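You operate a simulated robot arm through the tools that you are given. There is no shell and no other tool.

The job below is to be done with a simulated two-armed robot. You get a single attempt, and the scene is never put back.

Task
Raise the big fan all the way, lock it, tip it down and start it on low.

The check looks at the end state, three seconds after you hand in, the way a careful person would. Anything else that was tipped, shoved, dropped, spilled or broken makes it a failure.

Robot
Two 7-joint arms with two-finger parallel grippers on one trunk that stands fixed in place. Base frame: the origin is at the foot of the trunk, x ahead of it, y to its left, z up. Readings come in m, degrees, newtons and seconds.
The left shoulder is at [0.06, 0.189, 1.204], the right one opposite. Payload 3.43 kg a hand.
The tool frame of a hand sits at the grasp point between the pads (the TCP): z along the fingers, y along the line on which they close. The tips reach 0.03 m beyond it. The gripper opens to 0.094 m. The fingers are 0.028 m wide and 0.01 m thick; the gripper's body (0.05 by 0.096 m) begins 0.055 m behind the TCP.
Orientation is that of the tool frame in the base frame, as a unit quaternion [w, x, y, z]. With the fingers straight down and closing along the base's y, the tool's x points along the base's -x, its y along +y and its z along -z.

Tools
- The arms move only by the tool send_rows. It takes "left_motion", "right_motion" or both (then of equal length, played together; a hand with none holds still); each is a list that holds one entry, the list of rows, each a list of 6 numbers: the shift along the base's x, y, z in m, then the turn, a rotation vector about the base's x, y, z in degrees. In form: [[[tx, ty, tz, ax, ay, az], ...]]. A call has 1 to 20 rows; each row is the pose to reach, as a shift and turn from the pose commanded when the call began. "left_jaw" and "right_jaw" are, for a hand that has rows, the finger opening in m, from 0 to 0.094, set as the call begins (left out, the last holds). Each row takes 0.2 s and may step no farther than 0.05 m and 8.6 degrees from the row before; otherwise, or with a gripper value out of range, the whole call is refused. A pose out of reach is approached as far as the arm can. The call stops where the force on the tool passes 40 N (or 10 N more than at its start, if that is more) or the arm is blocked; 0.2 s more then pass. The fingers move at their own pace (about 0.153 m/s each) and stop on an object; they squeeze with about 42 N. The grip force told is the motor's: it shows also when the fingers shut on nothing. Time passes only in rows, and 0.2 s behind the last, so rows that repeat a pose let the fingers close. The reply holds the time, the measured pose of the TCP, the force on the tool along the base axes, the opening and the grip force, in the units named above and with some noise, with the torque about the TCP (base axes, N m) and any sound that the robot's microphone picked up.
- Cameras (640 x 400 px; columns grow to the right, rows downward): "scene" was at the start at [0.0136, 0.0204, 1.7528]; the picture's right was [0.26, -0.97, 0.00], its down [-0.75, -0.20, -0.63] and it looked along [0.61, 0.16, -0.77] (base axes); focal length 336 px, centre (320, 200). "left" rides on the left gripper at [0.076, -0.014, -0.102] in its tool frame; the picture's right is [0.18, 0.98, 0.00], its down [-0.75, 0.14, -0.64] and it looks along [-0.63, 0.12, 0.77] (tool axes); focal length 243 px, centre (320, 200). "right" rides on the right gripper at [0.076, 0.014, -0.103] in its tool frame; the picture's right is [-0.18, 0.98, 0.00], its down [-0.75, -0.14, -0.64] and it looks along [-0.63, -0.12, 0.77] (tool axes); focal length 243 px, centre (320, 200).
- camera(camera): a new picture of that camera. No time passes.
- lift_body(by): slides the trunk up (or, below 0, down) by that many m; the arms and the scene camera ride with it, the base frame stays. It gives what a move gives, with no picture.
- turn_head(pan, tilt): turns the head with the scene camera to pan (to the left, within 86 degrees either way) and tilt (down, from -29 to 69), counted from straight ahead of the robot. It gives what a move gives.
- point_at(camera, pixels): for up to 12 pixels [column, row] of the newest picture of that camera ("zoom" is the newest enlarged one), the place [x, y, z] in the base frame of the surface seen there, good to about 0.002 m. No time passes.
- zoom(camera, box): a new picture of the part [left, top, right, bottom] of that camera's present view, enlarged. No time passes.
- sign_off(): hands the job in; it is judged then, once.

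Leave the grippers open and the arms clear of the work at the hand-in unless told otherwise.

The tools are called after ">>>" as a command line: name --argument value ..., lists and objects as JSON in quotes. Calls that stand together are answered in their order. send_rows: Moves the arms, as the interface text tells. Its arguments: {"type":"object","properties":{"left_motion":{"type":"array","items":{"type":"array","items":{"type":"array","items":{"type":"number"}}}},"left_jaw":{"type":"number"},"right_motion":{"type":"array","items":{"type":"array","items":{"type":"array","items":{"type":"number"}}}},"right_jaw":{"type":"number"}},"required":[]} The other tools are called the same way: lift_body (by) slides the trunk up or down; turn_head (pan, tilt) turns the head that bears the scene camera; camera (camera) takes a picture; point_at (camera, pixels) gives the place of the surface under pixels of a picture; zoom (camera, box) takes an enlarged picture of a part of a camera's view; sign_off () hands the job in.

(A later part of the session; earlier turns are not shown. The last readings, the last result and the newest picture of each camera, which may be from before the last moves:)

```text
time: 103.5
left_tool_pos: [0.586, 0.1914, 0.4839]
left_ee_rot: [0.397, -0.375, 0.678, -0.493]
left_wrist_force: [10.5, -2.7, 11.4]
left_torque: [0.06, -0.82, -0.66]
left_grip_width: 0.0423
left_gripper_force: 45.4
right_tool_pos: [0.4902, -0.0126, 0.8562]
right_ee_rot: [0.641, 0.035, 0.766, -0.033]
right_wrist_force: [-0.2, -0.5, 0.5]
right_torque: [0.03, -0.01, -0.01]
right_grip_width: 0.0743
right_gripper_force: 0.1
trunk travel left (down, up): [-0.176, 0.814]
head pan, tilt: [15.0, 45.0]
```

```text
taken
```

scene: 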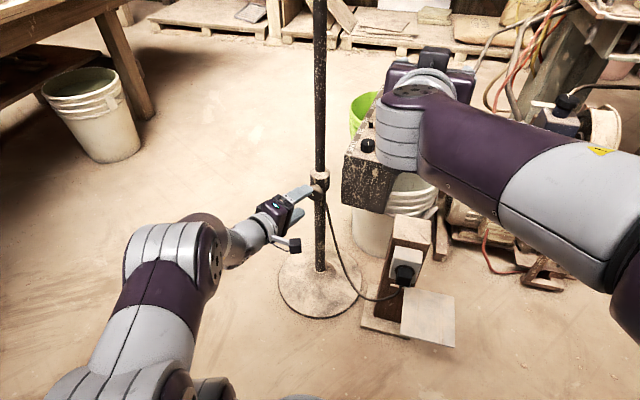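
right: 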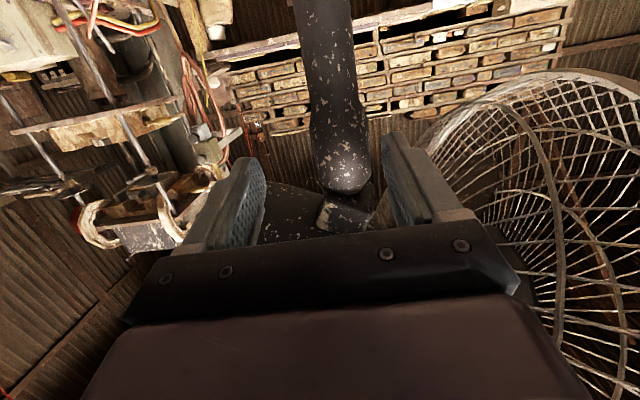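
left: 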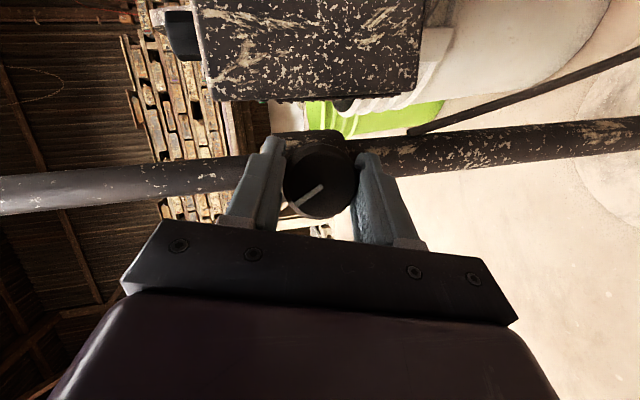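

Gripped. Now I tighten: clockwise as seen from the robot, +40° about the tool axis in 4° steps.

>>> send_rows --left_motion '[[[0, 0, 0, 3.6, -1.5, -0.9], [0, 0, 0, 7.25, -2.9, -1.7], [0, 0, 0, 10.9, -4.4, -2.6], [0, 0, 0, 14.5, -5.8, -3.5], [0, 0, 0, 18.1, -7.3, -4.3], [0, 0, 0, 21.8, -8.7, -5.2], [0, 0, 0, 25.4, -10.2, -6], [0, 0, 0, 29, -11.6, -6.9], [0, 0, 0, 32.6, -13.1, -7.8], [0, 0, 0, 36.3, -14.5, -8.7]]]'

>>> camera --camera "left"

```text
time: 105.7
left_tool_pos: [0.5863, 0.1916, 0.4818]
left_ee_rot: [0.536, -0.12, 0.77, -0.326]
left_wrist_force: [2.1, 0.6, 12.0]
left_torque: [-0.04, 0.75, 0.52]
left_grip_width: 0.0427
left_gripper_force: 44.7
right_tool_pos: [0.4905, -0.0123, 0.8543]
right_ee_rot: [0.64, 0.036, 0.767, -0.033]
right_wrist_force: [0.8, 0.2, 0.3]
right_torque: [0.0, 0.0, -0.02]
right_grip_width: 0.074
right_gripper_force: 0.0
trunk travel left (down, up): [-0.176, 0.814]
head pan, tilt: [15.0, 45.0]
```

```text
taken
```

left: 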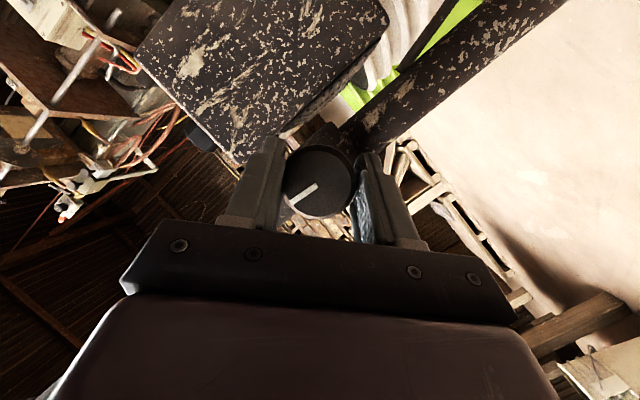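

The knob turns with the hand, smoothly. Another +36°.

>>> send_rows --left_motion '[[[0, 0, 0, 3.6, -1.5, -0.9], [0, 0, 0, 7.25, -2.9, -1.7], [0, 0, 0, 10.9, -4.4, -2.6], [0, 0, 0, 14.5, -5.8, -3.5], [0, 0, 0, 18.1, -7.3, -4.3], [0, 0, 0, 21.8, -8.7, -5.2], [0, 0, 0, 25.4, -10.2, -6], [0, 0, 0, 29, -11.6, -6.9], [0, 0, 0, 32.6, -13.1, -7.8]]]'

>>> camera --camera "left"

```text
time: 107.7
left_tool_pos: [0.5862, 0.1936, 0.48]
left_ee_rot: [0.607, 0.123, 0.772, -0.145]
left_wrist_force: [0.8, 24.3, -7.1]
left_torque: [0.03, 1.17, 0.41]
left_grip_width: 0.0432
left_gripper_force: 45.2
right_tool_pos: [0.491, -0.0111, 0.8541]
right_ee_rot: [0.64, 0.034, 0.767, -0.034]
right_wrist_force: [0.3, 0.0, 0.8]
right_torque: [0.0, -0.02, -0.01]
right_grip_width: 0.0741
right_gripper_force: 0.0
trunk travel left (down, up): [-0.176, 0.814]
head pan, tilt: [15.0, 45.0]
```

```text
taken
```

left: 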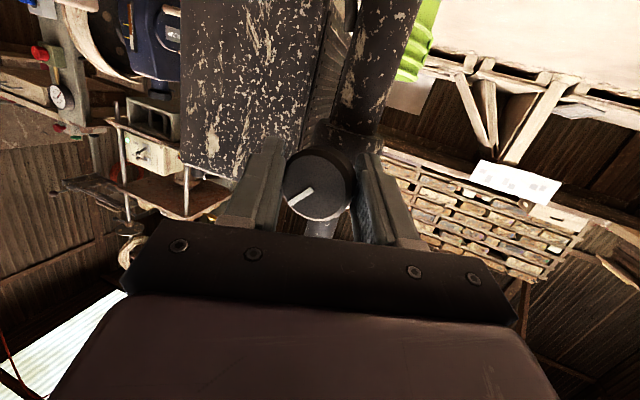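

76° tightened so far, with no slip. The roll is near its limit, so I open, roll back 88° and take a new bite.

>>> send_rows --left_motion '[[[0, 0, 0, 0, 0, 0], [0, 0, 0, 0, 0, 0], [0, -0.001, 0.001, -7.2, 3, 1.8], [0, -0.001, 0.001, -14.4, 6, 3.6], [0, -0.001, 0.001, -21.6, 9, 5.3], [0, -0.001, 0.001, -28.9, 11.9, 7.1], [0, -0.001, 0.001, -36.1, 14.9, 8.9], [0, -0.001, 0.001, -43.3, 17.9, 10.7], [0, -0.001, 0.001, -50.5, 20.9, 12.4], [0, -0.001, 0.001, -57.7, 23.9, 14.2], [0, -0.001, 0.001, -64.9, 26.9, 16], [0, -0.001, 0.001, -72.1, 29.8, 17.8], [0, -0.001, 0.001, -79.3, 32.8, 19.5]]]' --left_jaw 0.064

>>> camera --camera "left"

```text
time: 110.5
left_tool_pos: [0.5884, 0.1908, 0.4838]
left_ee_rot: [0.337, -0.448, 0.639, -0.526]
left_wrist_force: [0.4, -0.6, 0.3]
left_torque: [0.02, 0.01, -0.02]
left_grip_width: 0.064
left_gripper_force: 0.2
right_tool_pos: [0.4903, -0.0119, 0.8548]
right_ee_rot: [0.639, 0.036, 0.767, -0.034]
right_wrist_force: [-0.1, -0.2, -0.5]
right_torque: [-0.02, -0.02, 0.0]
right_grip_width: 0.0736
right_gripper_force: 0.0
trunk travel left (down, up): [-0.176, 0.814]
head pan, tilt: [15.0, 45.0]
```

```text
taken
```

left: 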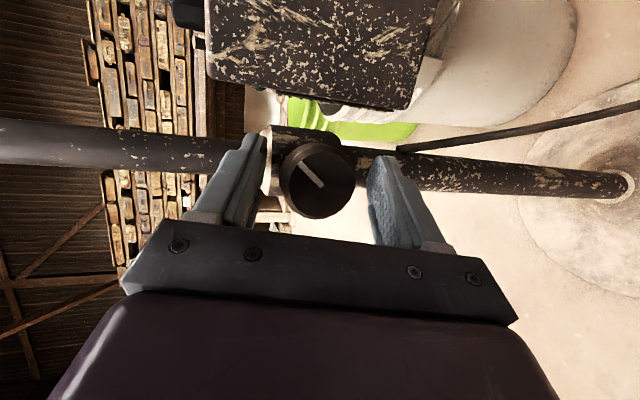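

Centred and free. I close on the knob and turn +40° again.

>>> send_rows --left_motion '[[[-0.001, 0.001, -0.001, 0, 0, 0], [-0.001, 0.001, -0.001, 0, 0, 0]]]' --left_jaw 0.0

>>> send_rows --left_motion '[[[0, 0, 0, 3.6, -1.5, -0.9], [0, 0, 0, 7.25, -2.9, -1.7], [0, 0, 0, 10.9, -4.4, -2.6], [0, 0, 0, 14.5, -5.8, -3.5], [0, 0, 0, 18.1, -7.3, -4.3], [0, 0, 0, 21.8, -8.7, -5.2], [0, 0, 0, 25.4, -10.2, -6], [0, 0, 0, 29, -11.6, -6.9], [0, 0, 0, 32.6, -13.1, -7.8], [0, 0, 0, 36.3, -14.5, -8.7]]]'

>>> camera --camera "left"

```text
time: 111.1
left_tool_pos: [0.5855, 0.1917, 0.4848]
left_ee_rot: [0.339, -0.446, 0.639, -0.526]
left_wrist_force: [2.9, -1.4, 13.9]
left_torque: [-0.07, 0.28, 0.79]
left_grip_width: 0.043
left_gripper_force: 45.5
right_tool_pos: [0.4905, -0.0127, 0.8547]
right_ee_rot: [0.64, 0.035, 0.767, -0.033]
right_wrist_force: [0.9, 0.1, -0.5]
right_torque: [-0.02, -0.01, 0.0]
right_grip_width: 0.0739
right_gripper_force: 0.1
trunk travel left (down, up): [-0.176, 0.814]
head pan, tilt: [15.0, 45.0]
```

```text
time: 113.3
left_tool_pos: [0.5844, 0.1917, 0.4826]
left_ee_rot: [0.496, -0.203, 0.756, -0.375]
left_wrist_force: [4.2, -0.3, 15.5]
left_torque: [0.02, 0.72, 0.55]
left_grip_width: 0.042
left_gripper_force: 44.2
right_tool_pos: [0.4896, -0.0133, 0.8554]
right_ee_rot: [0.641, 0.035, 0.766, -0.033]
right_wrist_force: [0.4, 0.4, 0.1]
right_torque: [-0.01, 0.01, -0.02]
right_grip_width: 0.074
right_gripper_force: 0.0
trunk travel left (down, up): [-0.176, 0.814]
head pan, tilt: [15.0, 45.0]
```

```text
taken
```

left: 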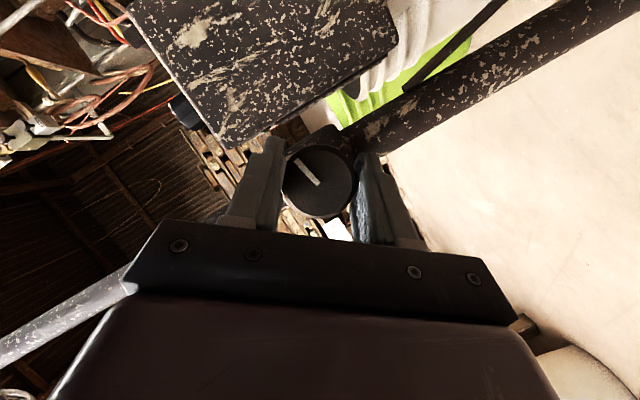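

No slip yet; turning well. Another +40°, watching for resistance.

>>> send_rows --left_motion '[[[0, 0, 0, 3.6, -1.5, -0.9], [0, 0, 0, 7.25, -2.9, -1.7], [0, 0, 0, 10.9, -4.4, -2.6], [0, 0, 0, 14.5, -5.8, -3.5], [0, 0, 0, 18.1, -7.3, -4.3], [0, 0, 0, 21.8, -8.7, -5.2], [0, 0, 0, 25.4, -10.2, -6], [0, 0, 0, 29, -11.6, -6.9], [0, 0, 0, 32.6, -13.1, -7.8], [0, 0, 0, 36.3, -14.5, -8.7]]]'

>>> camera --camera "left"

>>> zoom --camera "scene" --box '[310, 170, 350, 210]'

```text
time: 115.5
left_tool_pos: [0.5863, 0.193, 0.4793]
left_ee_rot: [0.593, 0.065, 0.782, -0.18]
left_wrist_force: [0.3, 15.4, -9.3]
left_torque: [-0.58, 0.3, 0.38]
left_grip_width: 0.0432
left_gripper_force: 44.8
right_tool_pos: [0.491, -0.0101, 0.8537]
right_ee_rot: [0.641, 0.035, 0.766, -0.034]
right_wrist_force: [0.4, 0.0, -0.6]
right_torque: [0.02, -0.02, 0.02]
right_grip_width: 0.0741
right_gripper_force: 0.0
trunk travel left (down, up): [-0.176, 0.814]
head pan, tilt: [15.0, 45.0]
```

```text
taken
```

left: 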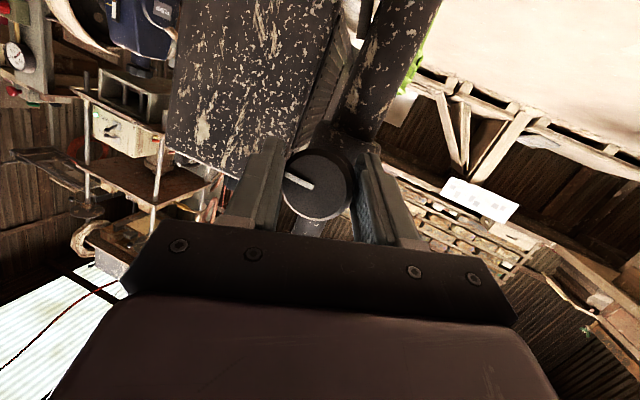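

```text
10.00 times, centred on (330, 190) of scene
```

zoom: 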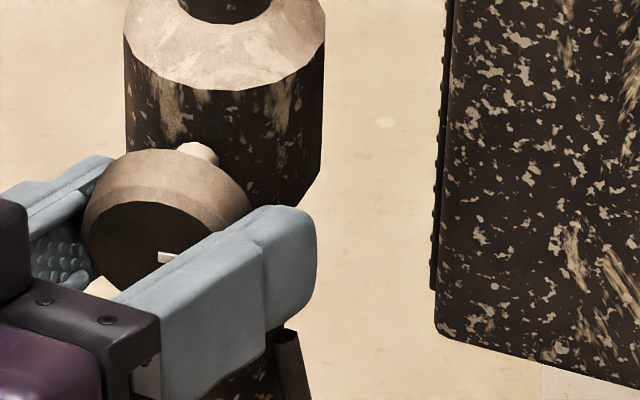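

The mark is back at its first angle and the knob now resists (it slipped in the fingers for the last part): it is tight again. I give a last +12° nudge to make sure.

>>> send_rows --left_motion '[[[0, 0, 0, 3.6, -1.5, -0.9], [0, 0, 0, 7.25, -2.9, -1.7], [0, 0, 0, 10.9, -4.4, -2.6]]]'

>>> camera --camera "left"

```text
time: 116.3
left_tool_pos: [0.5858, 0.1946, 0.4793]
left_ee_rot: [0.611, 0.145, 0.77, -0.116]
left_wrist_force: [7.9, 26.1, -10.2]
left_torque: [-0.76, 0.34, 0.44]
left_grip_width: 0.0432
left_gripper_force: 45.0
right_tool_pos: [0.4914, -0.0097, 0.8524]
right_ee_rot: [0.639, 0.034, 0.768, -0.034]
right_wrist_force: [-0.4, 0.3, -1.9]
right_torque: [0.01, 0.04, -0.01]
right_grip_width: 0.074
right_gripper_force: 0.1
trunk travel left (down, up): [-0.176, 0.814]
head pan, tilt: [15.0, 45.0]
```

```text
taken
```

left: 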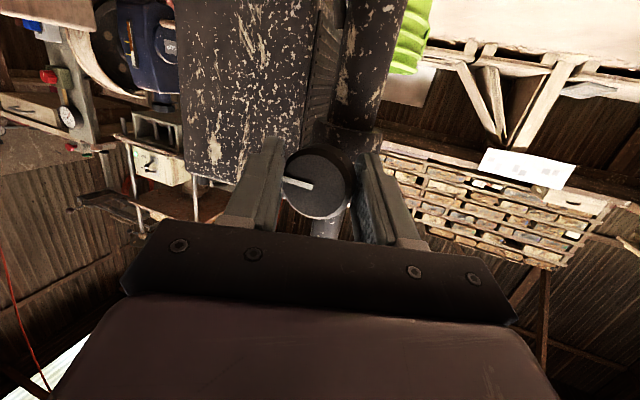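

Knob tight at its stop (torque 0.76 N m, fingers only slip). I open the left hand and withdraw along its axis.

>>> send_rows --left_motion '[[[0, -0.002, 0.001, 0, 0, 0], [0, -0.002, 0.001, -5, 2, 1.2], [-0.016, 0.005, 0.004, -5, 2, 1.2], [-0.032, 0.012, 0.008, -5, 2, 1.2], [-0.047, 0.018, 0.012, -5, 2, 1.2]]]' --left_jaw 0.066

>>> zoom --camera "scene" --box '[300, 160, 360, 220]'

```text
time: 117.5
left_tool_pos: [0.5384, 0.2107, 0.4936]
left_ee_rot: [0.605, 0.11, 0.775, -0.146]
left_wrist_force: [-0.7, 0.1, -0.4]
left_torque: [0.0, -0.03, 0.01]
left_grip_width: 0.0659
left_gripper_force: 0.2
right_tool_pos: [0.49, -0.0116, 0.8553]
right_ee_rot: [0.64, 0.036, 0.766, -0.034]
right_wrist_force: [-0.5, 0.4, -0.1]
right_torque: [-0.01, -0.02, -0.03]
right_grip_width: 0.0739
right_gripper_force: 0.1
trunk travel left (down, up): [-0.176, 0.814]
head pan, tilt: [15.0, 45.0]
```

```text
6.67 times, centred on (330, 190) of scene
```

zoom: 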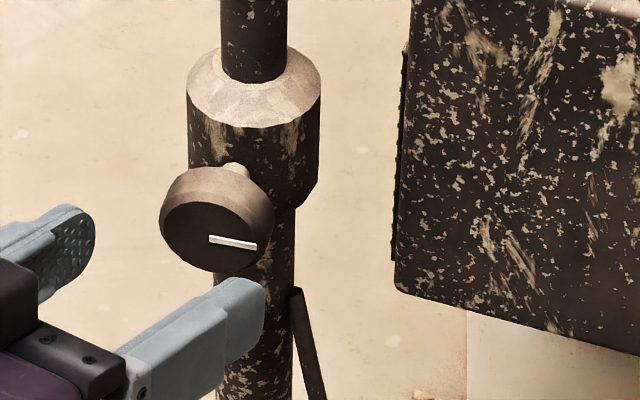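

The knob's mark stands practically as at the start (tight). Next the head: it is now 0.283 m higher, so the trunk must go up. First the left hand moves left, clear of the lever and the guard above it.

>>> send_rows --left_motion '[[[-0.005, 0.03, 0, 0, 0, 5], [-0.01, 0.06, 0, 0, 0, 10], [-0.01, 0.09, 0, 0, 0, 15], [-0.01, 0.12, 0, 0, 0, 20]]]'

>>> camera --camera "scene"

```text
time: 118.5
left_tool_pos: [0.53, 0.3311, 0.4928]
left_ee_rot: [0.621, -0.027, 0.782, -0.038]
left_wrist_force: [-0.5, -0.5, -0.1]
left_torque: [0.0, 0.0, 0.01]
left_grip_width: 0.0661
left_gripper_force: 0.1
right_tool_pos: [0.4903, -0.0124, 0.8543]
right_ee_rot: [0.64, 0.035, 0.767, -0.033]
right_wrist_force: [0.1, 0.7, 0.0]
right_torque: [-0.03, 0.0, 0.02]
right_grip_width: 0.0739
right_gripper_force: 0.1
trunk travel left (down, up): [-0.176, 0.814]
head pan, tilt: [15.0, 45.0]
```

```text
taken
```

scene: 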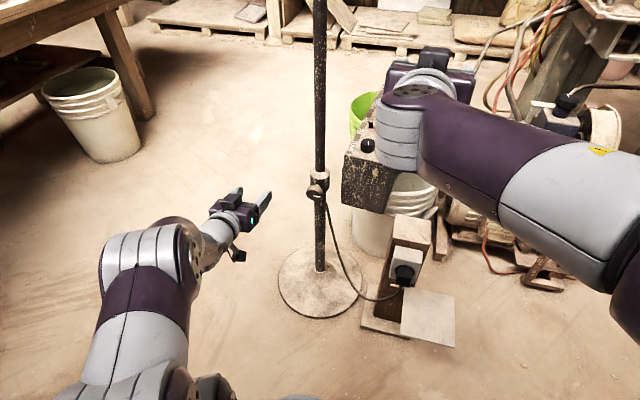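

In reach. I raise the trunk 0.35 m to look at the head from its own height.

>>> lift_body --by 0.35

>>> turn_head --pan 15 --tilt 20

>>> camera --camera "scene"

>>> zoom --camera "scene" --box '[270, 150, 430, 310]'

```text
time: 121.9
left_tool_pos: [0.5283, 0.3306, 0.843]
left_ee_rot: [0.621, -0.026, 0.782, -0.039]
left_wrist_force: [1.1, 0.9, -0.3]
left_torque: [0.01, 0.02, -0.01]
left_grip_width: 0.066
left_gripper_force: 0.0
right_tool_pos: [0.4907, -0.0108, 1.205]
right_ee_rot: [0.64, 0.035, 0.767, -0.033]
right_wrist_force: [0.3, -0.3, 0.5]
right_torque: [-0.02, 0.01, -0.01]
right_grip_width: 0.0739
right_gripper_force: 0.0
trunk travel left (down, up): [-0.526, 0.464]
head pan, tilt: [15.0, 45.0]
```

```text
time: 122.8
left_tool_pos: [0.5294, 0.331, 0.8429]
left_ee_rot: [0.621, -0.027, 0.783, -0.038]
left_wrist_force: [-1.0, 0.1, 0.6]
left_torque: [0.01, 0.0, -0.03]
left_grip_width: 0.0661
left_gripper_force: 0.1
right_tool_pos: [0.491, -0.0117, 1.205]
right_ee_rot: [0.639, 0.036, 0.767, -0.034]
right_wrist_force: [1.0, -0.9, -0.1]
right_torque: [0.01, -0.01, 0.02]
right_grip_width: 0.074
right_gripper_force: 0.2
trunk travel left (down, up): [-0.526, 0.464]
head pan, tilt: [15.0, 20.0]
```

```text
taken
```

scene: 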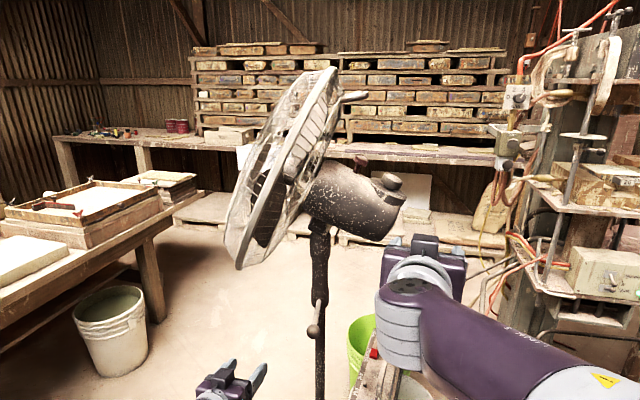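

```text
2.50 times, centred on (350, 230) of scene
```

zoom: 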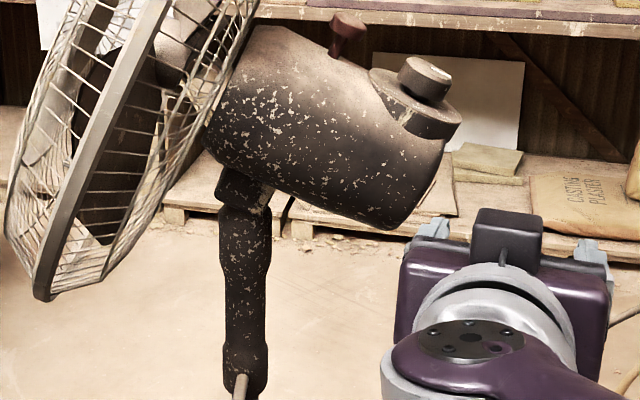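

The head stands high and is tilted up by about 20°. I zoom on the lever and the tilt joint.

>>> zoom --camera "scene" --box '[290, 210, 350, 350]'

>>> point_at --camera "scene" --pixels '[[317, 290], [315, 330], [319, 240], [314, 222], [327, 228], [240, 262], [335, 75], [355, 97], [390, 180], [385, 190], [361, 160], [345, 200]]'

```text
2.86 times, centred on (320, 280) of scene
```

zoom: 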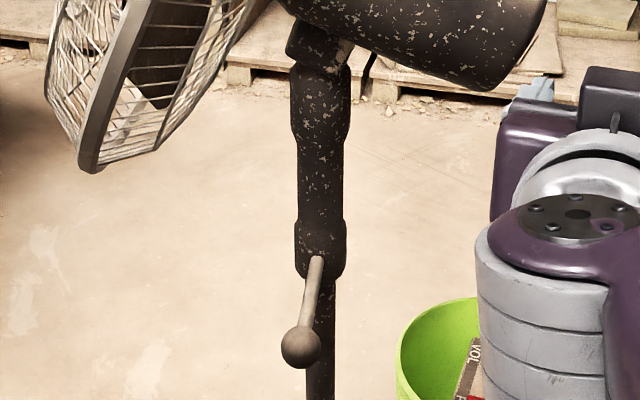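

```text
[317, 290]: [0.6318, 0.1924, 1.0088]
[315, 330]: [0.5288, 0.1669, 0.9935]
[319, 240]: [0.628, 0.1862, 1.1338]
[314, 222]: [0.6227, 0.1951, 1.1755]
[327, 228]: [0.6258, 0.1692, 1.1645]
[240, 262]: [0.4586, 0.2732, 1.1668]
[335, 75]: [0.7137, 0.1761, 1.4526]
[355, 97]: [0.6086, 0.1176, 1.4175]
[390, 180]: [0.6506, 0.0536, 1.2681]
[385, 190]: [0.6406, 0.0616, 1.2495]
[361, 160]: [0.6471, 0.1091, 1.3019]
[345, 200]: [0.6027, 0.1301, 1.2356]
```

The tilt joint is at about z 1.18 and the head tilts about the x axis; it has moved a few degrees while being handled, so it is held by friction. I'll tip it down by pushing up under the rear of the housing with the closed right fingers. I read the underside's shape first.

>>> point_at --camera "scene" --pixels '[[374, 240], [368, 238], [384, 236], [360, 232], [350, 226], [395, 215], [392, 228], [340, 222]]'

>>> camera --camera "right"

>>> camera --camera "left"

```text
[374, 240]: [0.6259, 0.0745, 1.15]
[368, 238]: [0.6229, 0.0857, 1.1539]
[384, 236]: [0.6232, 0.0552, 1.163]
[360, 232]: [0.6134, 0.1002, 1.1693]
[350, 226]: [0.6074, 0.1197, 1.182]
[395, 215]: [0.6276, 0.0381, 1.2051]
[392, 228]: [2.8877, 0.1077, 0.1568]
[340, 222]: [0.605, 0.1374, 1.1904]
```

```text
taken
```

right: 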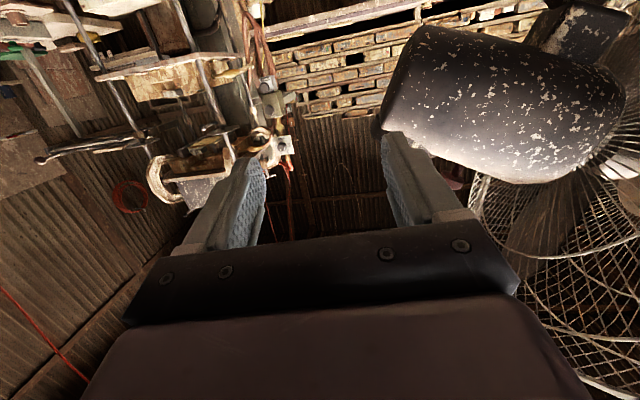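

```text
taken
```

left: 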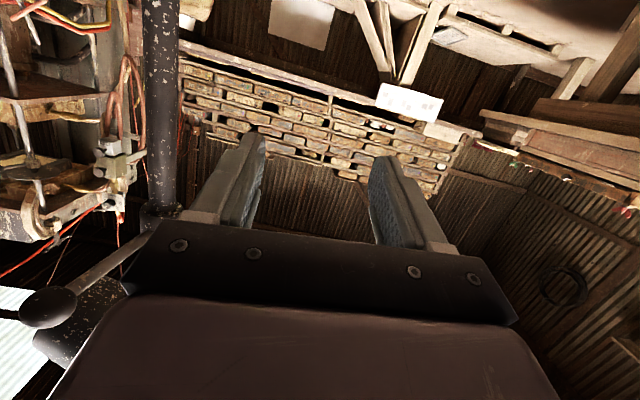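

The housing's rear bottom edge is at about (0.63, 0.065, 1.15). I raise the trunk 0.1 m for a comfortable shoulder height, then lower the right hand with closed fingers to z≈1.10 beside the fan.

>>> lift_body --by 0.1

>>> send_rows --right_motion '[[[0, 0, -0.04, 0, 0, 0], [0, 0, -0.08, 0, 0, 0], [0, 0, -0.12, 0, 0, 0], [0, 0, -0.16, 0, 0, 0], [0, 0, -0.205, 0, 0, 0]]]' --right_jaw 0.0

```text
time: 124.1
left_tool_pos: [0.5304, 0.3307, 0.9437]
left_ee_rot: [0.621, -0.026, 0.782, -0.039]
left_wrist_force: [-0.1, 0.5, 0.0]
left_torque: [0.01, -0.02, 0.02]
left_grip_width: 0.066
left_gripper_force: 0.1
right_tool_pos: [0.4901, -0.0135, 1.3038]
right_ee_rot: [0.64, 0.035, 0.767, -0.033]
right_wrist_force: [0.2, -0.5, -0.1]
right_torque: [0.0, 0.01, -0.02]
right_grip_width: 0.0739
right_gripper_force: 0.1
trunk travel left (down, up): [-0.626, 0.364]
head pan, tilt: [15.0, 20.0]
```

```text
time: 125.3
left_tool_pos: [0.5303, 0.3311, 0.9447]
left_ee_rot: [0.62, -0.027, 0.783, -0.038]
left_wrist_force: [0.8, 0.0, -0.6]
left_torque: [0.01, -0.01, 0.03]
left_grip_width: 0.0657
left_gripper_force: 0.1
right_tool_pos: [0.4912, -0.0145, 1.0952]
right_ee_rot: [0.64, 0.036, 0.767, -0.033]
right_wrist_force: [0.1, 0.2, -0.1]
right_torque: [-0.01, 0.01, -0.01]
right_grip_width: 0.0
right_gripper_force: 32.9
trunk travel left (down, up): [-0.626, 0.364]
head pan, tilt: [15.0, 20.0]
```

In reach. I level the hand and slide it under the housing's rear to (0.643, 0.075, 1.095).

>>> send_rows --right_motion '[[[0.02, 0.01, 0, 0, -2.5, 1.5], [0.045, 0.025, 0, 0, -5, 3], [0.075, 0.04, 0, 0, -7.5, 4.5], [0.105, 0.055, 0, 0, -9.5, 6], [0.13, 0.07, 0, 0, -9.5, 6], [0.152, 0.088, 0, 0, -9.5, 6]]]'

>>> camera --camera "scene"

>>> camera --camera "right"

```text
time: 126.7
left_tool_pos: [0.5311, 0.3316, 0.9433]
left_ee_rot: [0.621, -0.026, 0.782, -0.039]
left_wrist_force: [-0.6, -0.3, 0.1]
left_torque: [0.01, -0.04, -0.01]
left_grip_width: 0.0661
left_gripper_force: 0.0
right_tool_pos: [0.6432, 0.0775, 1.0998]
right_ee_rot: [0.702, -0.002, 0.712, 0.002]
right_wrist_force: [0.1, -0.9, 0.3]
right_torque: [0.01, -0.04, 0.0]
right_grip_width: 0.0
right_gripper_force: 33.1
trunk travel left (down, up): [-0.626, 0.364]
head pan, tilt: [15.0, 20.0]
```

```text
taken
```

scene: 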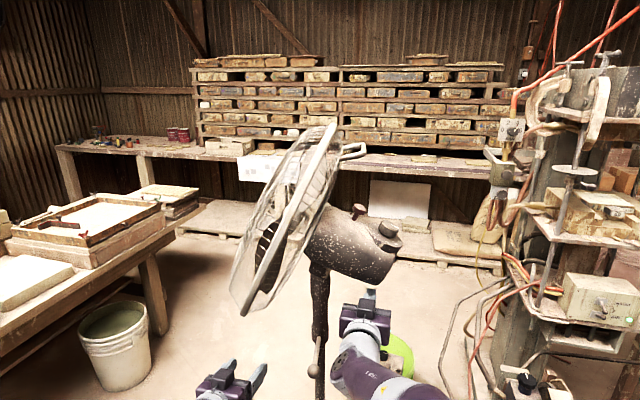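

```text
taken
```

right: 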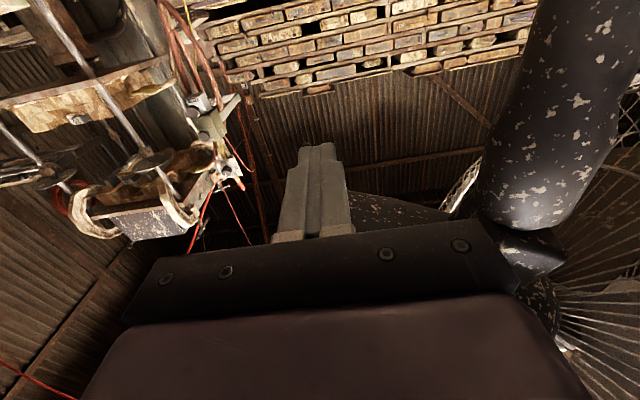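

The closed fingers are under the housing's rear, and the neck is clear to the left. I push up slowly, 0.05 m in 1 cm rows.

>>> send_rows --right_motion '[[[0, 0, 0.012, 0, 0, 0], [0, 0, 0.024, 0, 0, 0], [0, 0, 0.032, 0, 0, 0], [0, 0, 0.04, 0, 0, 0], [0, 0, 0.046, 0, 0, 0], [0, 0, 0.052, 0, 0, 0]]]'

>>> camera --camera "scene"

```text
time: 128.1
left_tool_pos: [0.53, 0.3306, 0.9432]
left_ee_rot: [0.62, -0.026, 0.783, -0.039]
left_wrist_force: [-0.5, 0.9, 0.0]
left_torque: [-0.04, -0.01, -0.02]
left_grip_width: 0.066
left_gripper_force: 0.0
right_tool_pos: [0.6429, 0.075, 1.1502]
right_ee_rot: [0.702, -0.001, 0.712, 0.003]
right_wrist_force: [0.1, -4.7, -10.1]
right_torque: [0.03, 0.24, -0.1]
right_grip_width: 0.0001
right_gripper_force: 33.0
trunk travel left (down, up): [-0.626, 0.364]
head pan, tilt: [15.0, 20.0]
```

```text
taken
```

scene: 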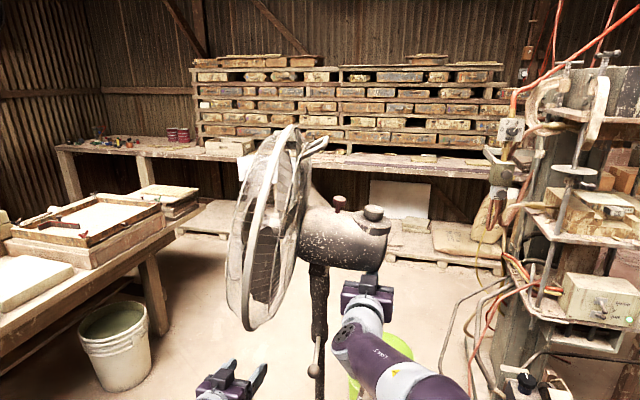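

The head tips down easily (10 N): it has come from ~28° to about 8° up. I continue 0.05 m.

>>> send_rows --right_motion '[[[0, 0, 0.008, 0, 0, 0], [0, 0, 0.016, 0, 0, 0], [0, 0, 0.024, 0, 0, 0], [0, 0, 0.032, 0, 0, 0], [0, 0, 0.04, 0, 0, 0], [0, 0, 0.048, 0, 0, 0]]]'

>>> camera --camera "scene"

>>> zoom --camera "scene" --box '[210, 110, 430, 340]'

```text
time: 129.5
left_tool_pos: [0.53, 0.3306, 0.9428]
left_ee_rot: [0.621, -0.026, 0.783, -0.039]
left_wrist_force: [0.7, 0.5, 0.4]
left_torque: [0.02, -0.02, 0.02]
left_grip_width: 0.0659
left_gripper_force: 0.1
right_tool_pos: [0.6439, 0.0766, 1.2]
right_ee_rot: [0.703, -0.002, 0.711, 0.003]
right_wrist_force: [-1.3, 1.1, -7.3]
right_torque: [-0.1, 0.0, -0.01]
right_grip_width: 0.0
right_gripper_force: 32.9
trunk travel left (down, up): [-0.626, 0.364]
head pan, tilt: [15.0, 20.0]
```

```text
taken
```

scene: 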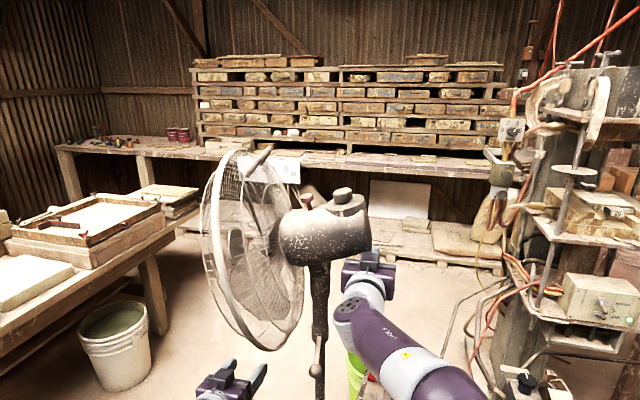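

```text
1.74 times, centred on (320, 225) of scene
```

zoom: 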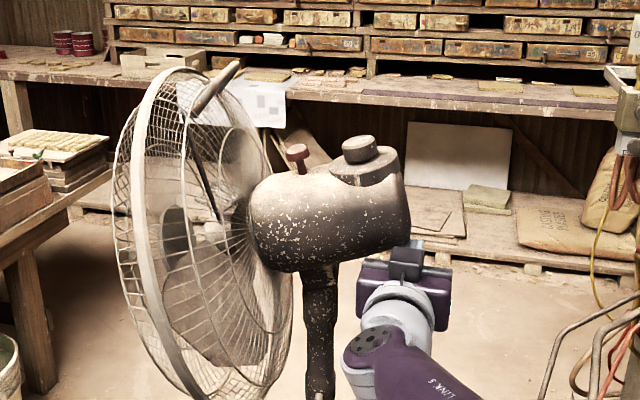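

The head tipped further, but it also seems to have swung round on its vertical axis (the guard looks rounder now). I measure the head's points to see.

>>> point_at --camera "scene" --pixels '[[343, 195], [306, 200], [340, 203], [205, 230], [250, 345], [245, 155], [295, 330], [270, 150], [330, 240], [365, 225], [285, 240]]'

>>> camera --camera "right"

```text
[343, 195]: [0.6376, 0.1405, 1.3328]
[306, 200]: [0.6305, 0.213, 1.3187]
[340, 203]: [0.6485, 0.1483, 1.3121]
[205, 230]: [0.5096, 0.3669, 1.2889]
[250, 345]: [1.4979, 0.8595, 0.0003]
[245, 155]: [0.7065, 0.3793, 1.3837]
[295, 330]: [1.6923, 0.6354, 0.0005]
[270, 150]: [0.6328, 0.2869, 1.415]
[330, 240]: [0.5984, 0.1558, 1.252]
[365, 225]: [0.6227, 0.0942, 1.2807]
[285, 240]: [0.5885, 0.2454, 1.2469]
```

```text
taken
```

right: 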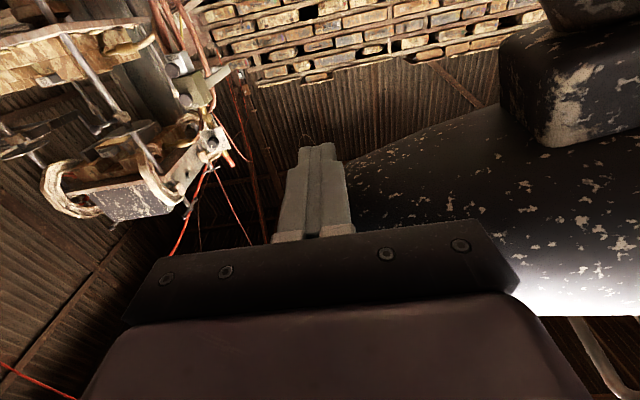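

The head has not swung round: dial (0.638, 0.141, 1.333) and red knob (0.631, 0.213, 1.319) still lie in the y-z plane, now with the dial higher. So the head has tipped about 36° from its first angle and faces ~17° down. I push a little further, watching for a stop.

>>> send_rows --right_motion '[[[0, 0, 0.006, 0, 0, 0], [0, 0, 0.012, 0, 0, 0], [0, 0, 0.018, 0, 0, 0], [0, 0, 0.024, 0, 0, 0]]]'

>>> camera --camera "scene"

>>> point_at --camera "scene" --pixels '[[343, 195], [306, 200], [320, 188], [300, 195]]'

```text
time: 130.5
left_tool_pos: [0.5305, 0.3291, 0.9442]
left_ee_rot: [0.621, -0.026, 0.783, -0.038]
left_wrist_force: [-0.1, -1.0, 0.2]
left_torque: [0.02, 0.0, -0.03]
left_grip_width: 0.066
left_gripper_force: 0.0
right_tool_pos: [0.6427, 0.073, 1.2266]
right_ee_rot: [0.704, 0.0, 0.71, 0.004]
right_wrist_force: [3.2, -7.7, 0.1]
right_torque: [0.05, 0.04, -0.06]
right_grip_width: 0.0
right_gripper_force: 32.9
trunk travel left (down, up): [-0.626, 0.364]
head pan, tilt: [15.0, 20.0]
```

```text
taken
```

scene: 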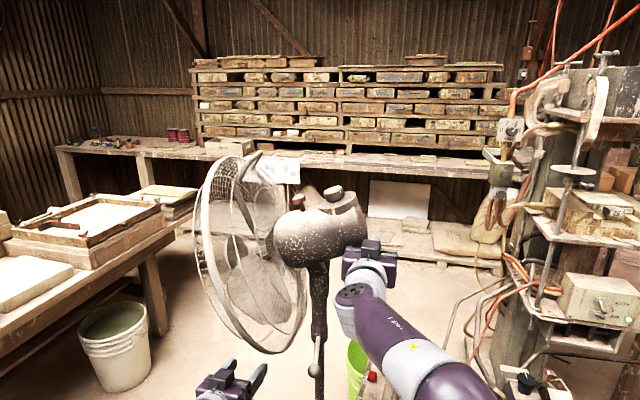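

```text
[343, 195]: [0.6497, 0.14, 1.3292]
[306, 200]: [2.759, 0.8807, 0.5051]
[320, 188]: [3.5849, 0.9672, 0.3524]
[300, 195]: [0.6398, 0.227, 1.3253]
```

The head now faces clearly down (~22°). I withdraw the right hand to the right and then back.

>>> send_rows --right_motion '[[[0, -0.02, 0, 0, 0, 0], [0, -0.05, 0, 0, 0, 0], [-0.03, -0.07, 0, 0, 0, 0], [-0.07, -0.085, 0, 0, 0, 0], [-0.11, -0.1, 0, 0, 0, 0], [-0.15, -0.11, 0, 0, 0, 0]]]'

>>> camera --camera "scene"

>>> zoom --camera "scene" --box '[190, 130, 390, 380]'

```text
time: 131.9
left_tool_pos: [0.5283, 0.3318, 0.944]
left_ee_rot: [0.621, -0.026, 0.782, -0.038]
left_wrist_force: [-0.7, 0.9, 0.2]
left_torque: [0.01, 0.01, -0.02]
left_grip_width: 0.0658
left_gripper_force: 0.1
right_tool_pos: [0.4911, -0.0353, 1.2231]
right_ee_rot: [0.704, -0.001, 0.71, 0.004]
right_wrist_force: [0.1, 0.6, 0.0]
right_torque: [0.0, 0.0, 0.01]
right_grip_width: 0.0
right_gripper_force: 33.6
trunk travel left (down, up): [-0.626, 0.364]
head pan, tilt: [15.0, 20.0]
```

```text
taken
```

scene: 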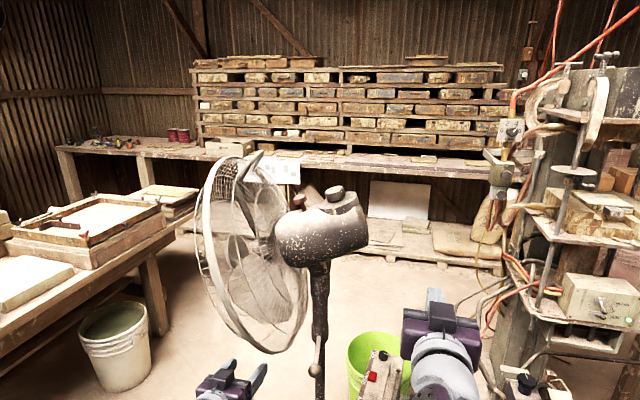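

```text
1.60 times, centred on (290, 255) of scene
```

zoom: 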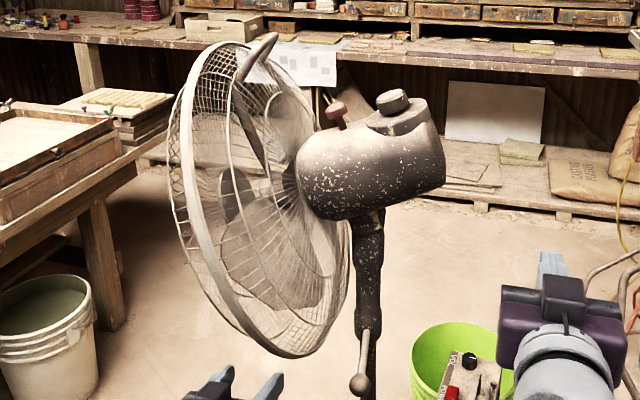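

The head stays tipped down by itself. Next the dial. Before raising the trunk, the left hand must get away from under the guard: I draw it back and pitch it down.

>>> send_rows --left_motion '[[[-0.02, 0.005, 0, 0, 8, 0], [-0.045, 0.01, 0, 0, 16, 0], [-0.075, 0.015, 0, 0, 24, 0], [-0.105, 0.025, 0, 0, 32, 0], [-0.135, 0.035, 0, 0, 40, 0], [-0.165, 0.045, 0, 0, 48, 0], [-0.19, 0.055, 0, 0, 56, 0], [-0.21, 0.065, 0, 0, 64, 0]]]'

>>> camera --camera "scene"

```text
time: 133.7
left_tool_pos: [0.3182, 0.394, 0.9442]
left_ee_rot: [0.111, -0.043, 0.993, -0.019]
left_wrist_force: [-0.5, -0.5, 0.1]
left_torque: [-0.02, -0.01, 0.02]
left_grip_width: 0.066
left_gripper_force: 0.1
right_tool_pos: [0.4923, -0.0346, 1.2216]
right_ee_rot: [0.702, -0.003, 0.712, 0.003]
right_wrist_force: [0.1, 0.1, 0.4]
right_torque: [0.04, 0.02, 0.01]
right_grip_width: 0.0
right_gripper_force: 32.8
trunk travel left (down, up): [-0.626, 0.364]
head pan, tilt: [15.0, 20.0]
```

```text
taken
```

scene: 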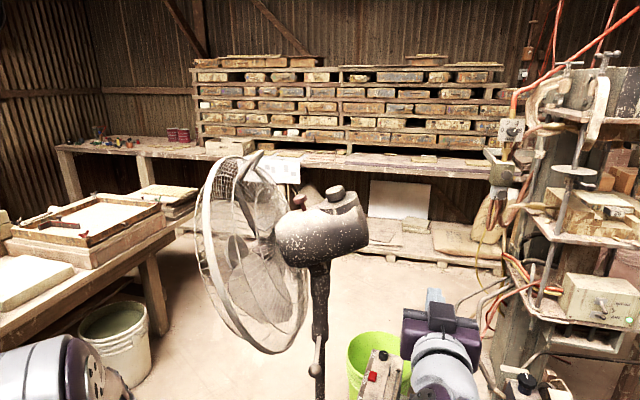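

The left hand is tucked at (0.318, 0.394), tool down. I raise the trunk 0.25 m and look down on the dial.

>>> lift_body --by 0.25

>>> turn_head --pan 10 --tilt 35

>>> camera --camera "scene"

```text
time: 136.3
left_tool_pos: [0.3165, 0.3938, 1.1942]
left_ee_rot: [0.112, -0.042, 0.993, -0.019]
left_wrist_force: [0.8, -0.3, -0.7]
left_torque: [-0.01, -0.03, 0.01]
left_grip_width: 0.0661
left_gripper_force: 0.0
right_tool_pos: [0.4933, -0.035, 1.4725]
right_ee_rot: [0.702, -0.001, 0.712, 0.002]
right_wrist_force: [0.0, 1.3, -0.4]
right_torque: [-0.02, 0.01, -0.02]
right_grip_width: 0.0
right_gripper_force: 32.8
trunk travel left (down, up): [-0.876, 0.114]
head pan, tilt: [15.0, 20.0]
```

```text
time: 137.1
left_tool_pos: [0.3172, 0.394, 1.1933]
left_ee_rot: [0.112, -0.043, 0.993, -0.019]
left_wrist_force: [-0.4, 0.0, -0.8]
left_torque: [0.01, -0.01, 0.0]
left_grip_width: 0.0659
left_gripper_force: 0.0
right_tool_pos: [0.4925, -0.0345, 1.4721]
right_ee_rot: [0.702, -0.002, 0.712, 0.003]
right_wrist_force: [0.1, -0.4, -0.5]
right_torque: [0.03, 0.0, -0.01]
right_grip_width: 0.0
right_gripper_force: 32.9
trunk travel left (down, up): [-0.876, 0.114]
head pan, tilt: [10.0, 35.0]
```

```text
taken
```

scene: 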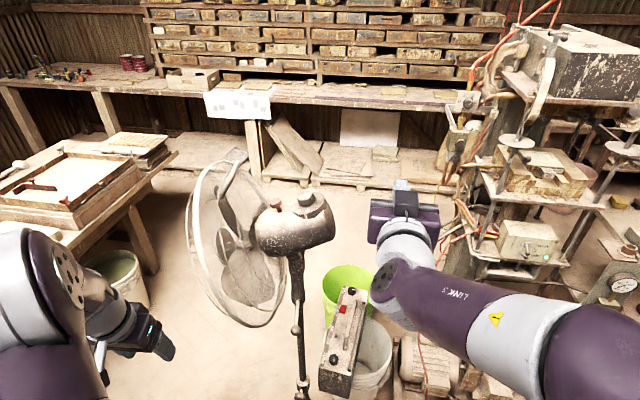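

I zoom on the dial at about (313, 203).

>>> zoom --camera "scene" --box '[265, 175, 345, 235]'

>>> point_at --camera "zoom" --pixels '[[380, 160], [400, 155], [360, 165], [385, 210], [330, 220], [440, 230], [470, 200], [400, 260], [385, 180], [130, 235], [480, 170], [310, 190]]'

```text
6.67 times, centred on (305, 205) of scene
```

zoom: 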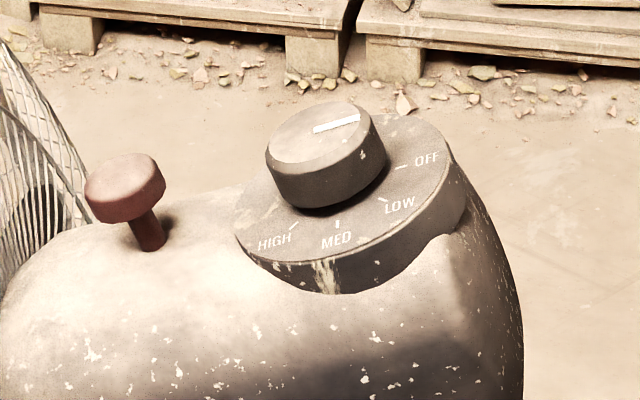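

```text
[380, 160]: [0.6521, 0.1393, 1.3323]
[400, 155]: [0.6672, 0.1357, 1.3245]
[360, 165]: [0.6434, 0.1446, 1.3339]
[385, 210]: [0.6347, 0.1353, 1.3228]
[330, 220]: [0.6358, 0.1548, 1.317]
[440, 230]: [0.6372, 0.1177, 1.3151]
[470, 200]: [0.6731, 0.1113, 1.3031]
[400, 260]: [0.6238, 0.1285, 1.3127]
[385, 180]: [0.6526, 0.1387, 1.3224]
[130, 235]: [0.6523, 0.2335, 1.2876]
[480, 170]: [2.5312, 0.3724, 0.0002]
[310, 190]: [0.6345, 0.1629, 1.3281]
```

Sharp view: pointer at OFF, LOW next clockwise. I read the knob's top and the marks.

>>> point_at --camera "zoom" --pixels '[[320, 133], [275, 150], [365, 118], [310, 158], [330, 108], [402, 167], [386, 202], [337, 224], [294, 227], [320, 195], [270, 180], [378, 160]]'

```text
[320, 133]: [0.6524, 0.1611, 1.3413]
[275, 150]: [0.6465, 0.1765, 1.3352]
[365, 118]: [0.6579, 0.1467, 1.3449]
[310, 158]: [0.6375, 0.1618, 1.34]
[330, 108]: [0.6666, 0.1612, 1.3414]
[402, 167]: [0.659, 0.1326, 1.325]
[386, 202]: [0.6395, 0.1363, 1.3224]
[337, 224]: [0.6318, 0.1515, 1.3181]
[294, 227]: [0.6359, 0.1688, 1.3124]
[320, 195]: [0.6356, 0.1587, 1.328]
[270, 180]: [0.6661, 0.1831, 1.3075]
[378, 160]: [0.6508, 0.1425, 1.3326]
```

The knob's top centre is (0.652, 0.161, 1.341), 31 mm wide and 25 mm tall, leaning 18° toward +y; LOW lies ~53° clockwise from OFF. The right hand will come from above. I raise the trunk to its top for reach.

>>> lift_body --by 0.11

>>> send_rows --right_motion '[[[0.007, 0.011, -0.011, -3.92, 6.33, 3.18], [0.0135, 0.023, -0.023, -7.84, 12.66, 6.36], [0.02, 0.034, -0.035, -11.76, 19, 9.54], [0.027, 0.046, -0.046, -15.7, 25.3, 12.7], [0.034, 0.057, -0.058, -19.6, 31.65, 15.9], [0.0405, 0.069, -0.07, -23.5, 38, 19.1], [0.047, 0.08, -0.081, -27.4, 44.3, 22.3], [0.054, 0.092, -0.093, -31.4, 50.6, 25.4], [0.061, 0.103, -0.104, -35.3, 57, 28.6], [0.0675, 0.1145, -0.116, -39.2, 63.3, 31.8]]]' --right_jaw 0.056

>>> camera --camera "scene"

>>> camera --camera "right"

```text
time: 138.5
left_tool_pos: [0.3178, 0.3936, 1.3037]
left_ee_rot: [0.112, -0.043, 0.993, -0.018]
left_wrist_force: [0.0, 0.0, -0.1]
left_torque: [-0.01, 0.0, 0.0]
left_grip_width: 0.066
left_gripper_force: 0.1
right_tool_pos: [0.4922, -0.0342, 1.5825]
right_ee_rot: [0.702, -0.002, 0.712, 0.003]
right_wrist_force: [0.0, 0.1, 0.0]
right_torque: [0.0, 0.0, 0.01]
right_grip_width: 0.0001
right_gripper_force: 33.2
trunk travel left (down, up): [-0.986, 0.004]
head pan, tilt: [10.0, 35.0]
```

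```text
time: 140.7
left_tool_pos: [0.3184, 0.3948, 1.3036]
left_ee_rot: [0.112, -0.042, 0.993, -0.018]
left_wrist_force: [0.3, -1.1, -1.4]
left_torque: [0.02, 0.03, -0.04]
left_grip_width: 0.0657
left_gripper_force: 0.1
right_tool_pos: [0.5428, 0.0656, 1.4461]
right_ee_rot: [0.192, -0.392, 0.899, -0.039]
right_wrist_force: [0.2, -0.5, -0.4]
right_torque: [0.02, -0.03, -0.02]
right_grip_width: 0.0556
right_gripper_force: 0.2
right hand out of reach, approached as far as the arm can: row 10
trunk travel left (down, up): [-0.986, 0.004]
head pan, tilt: [10.0, 35.0]
```

```text
taken
```

scene: 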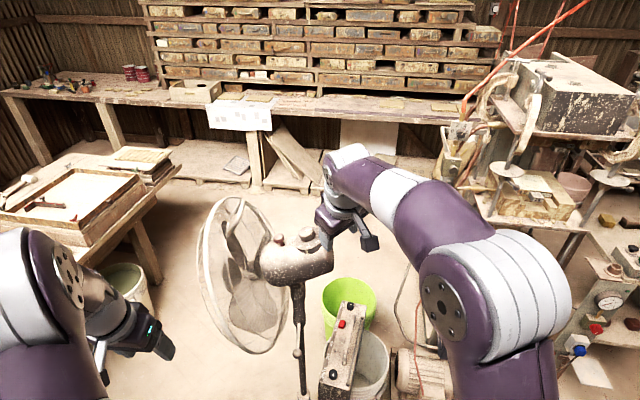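

```text
taken
```

right: 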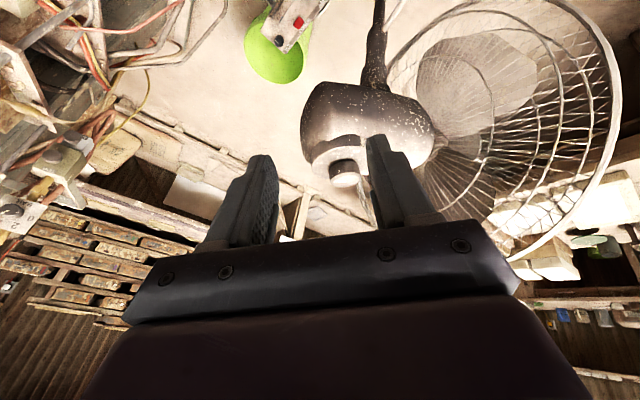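

The right arm is at its reach limit up there. The left shoulder is in line with the dial, so the left hand will do it: pointing steeply down along the dial's axis and turning by wrist roll. First I move the right arm away to the right.

>>> send_rows --right_motion '[[[-0.025, -0.03, 0, 0, 0, 0], [-0.05, -0.06, 0, 0, 0, 0], [-0.075, -0.095, 0, 0, 0, 0], [-0.1, -0.13, 0, 0, 0, 0], [-0.12, -0.165, 0, 0, 0, 0], [-0.14, -0.2, 0, 0, 0, 0]]]'

>>> turn_head --pan 12 --tilt 40

>>> camera --camera "scene"

>>> zoom --camera "scene" --box '[180, 130, 360, 300]'

```text
time: 142.1
left_tool_pos: [0.3164, 0.3926, 1.3045]
left_ee_rot: [0.112, -0.041, 0.993, -0.019]
left_wrist_force: [-0.3, 0.4, 0.2]
left_torque: [-0.01, 0.0, 0.02]
left_grip_width: 0.0659
left_gripper_force: 0.0
right_tool_pos: [0.4001, -0.1351, 1.4461]
right_ee_rot: [0.173, -0.402, 0.898, -0.042]
right_wrist_force: [0.6, -0.1, 0.4]
right_torque: [0.0, 0.0, 0.01]
right_grip_width: 0.0559
right_gripper_force: 0.1
trunk travel left (down, up): [-0.986, 0.004]
head pan, tilt: [10.0, 35.0]
```

```text
time: 142.8
left_tool_pos: [0.3168, 0.3945, 1.3035]
left_ee_rot: [0.112, -0.043, 0.993, -0.019]
left_wrist_force: [0.4, -0.1, 0.5]
left_torque: [-0.02, 0.01, 0.01]
left_grip_width: 0.0658
left_gripper_force: 0.1
right_tool_pos: [0.4002, -0.1347, 1.4457]
right_ee_rot: [0.172, -0.402, 0.898, -0.042]
right_wrist_force: [0.7, 0.3, -0.5]
right_torque: [-0.02, 0.01, -0.01]
right_grip_width: 0.0559
right_gripper_force: 0.1
trunk travel left (down, up): [-0.986, 0.004]
head pan, tilt: [12.0, 40.0]
```

```text
taken
```

scene: 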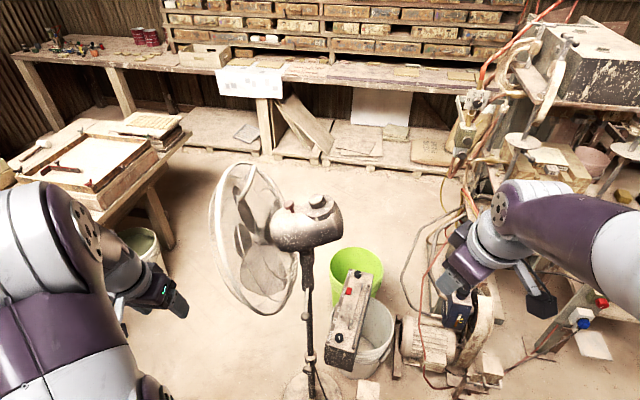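

```text
2.35 times, centred on (270, 215) of scene
```

zoom: 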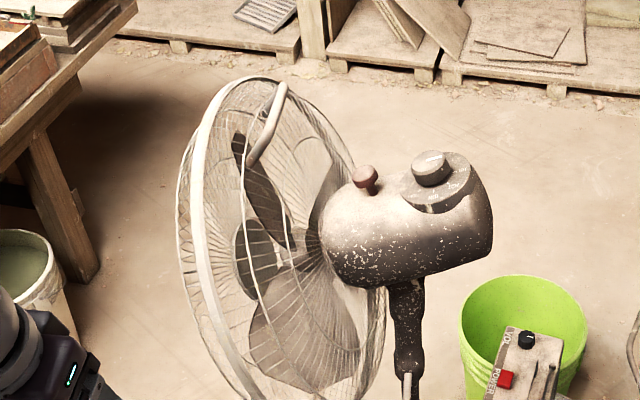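

A clear view of the whole head. I read the handle and guard positions to plan the left hand's way.

>>> point_at --camera "zoom" --pixels '[[282, 90], [252, 160], [200, 200], [205, 270], [255, 82], [340, 150], [380, 300], [430, 165], [366, 178], [250, 390], [320, 230], [310, 140]]'

```text
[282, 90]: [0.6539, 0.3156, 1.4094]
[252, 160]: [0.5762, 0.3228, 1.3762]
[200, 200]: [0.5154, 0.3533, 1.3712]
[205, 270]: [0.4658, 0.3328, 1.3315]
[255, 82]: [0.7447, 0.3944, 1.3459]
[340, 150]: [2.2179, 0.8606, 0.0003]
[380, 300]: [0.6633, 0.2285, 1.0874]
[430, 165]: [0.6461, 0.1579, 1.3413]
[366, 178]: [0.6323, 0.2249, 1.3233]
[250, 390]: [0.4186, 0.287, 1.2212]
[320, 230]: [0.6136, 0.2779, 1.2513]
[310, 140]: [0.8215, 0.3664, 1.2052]
```

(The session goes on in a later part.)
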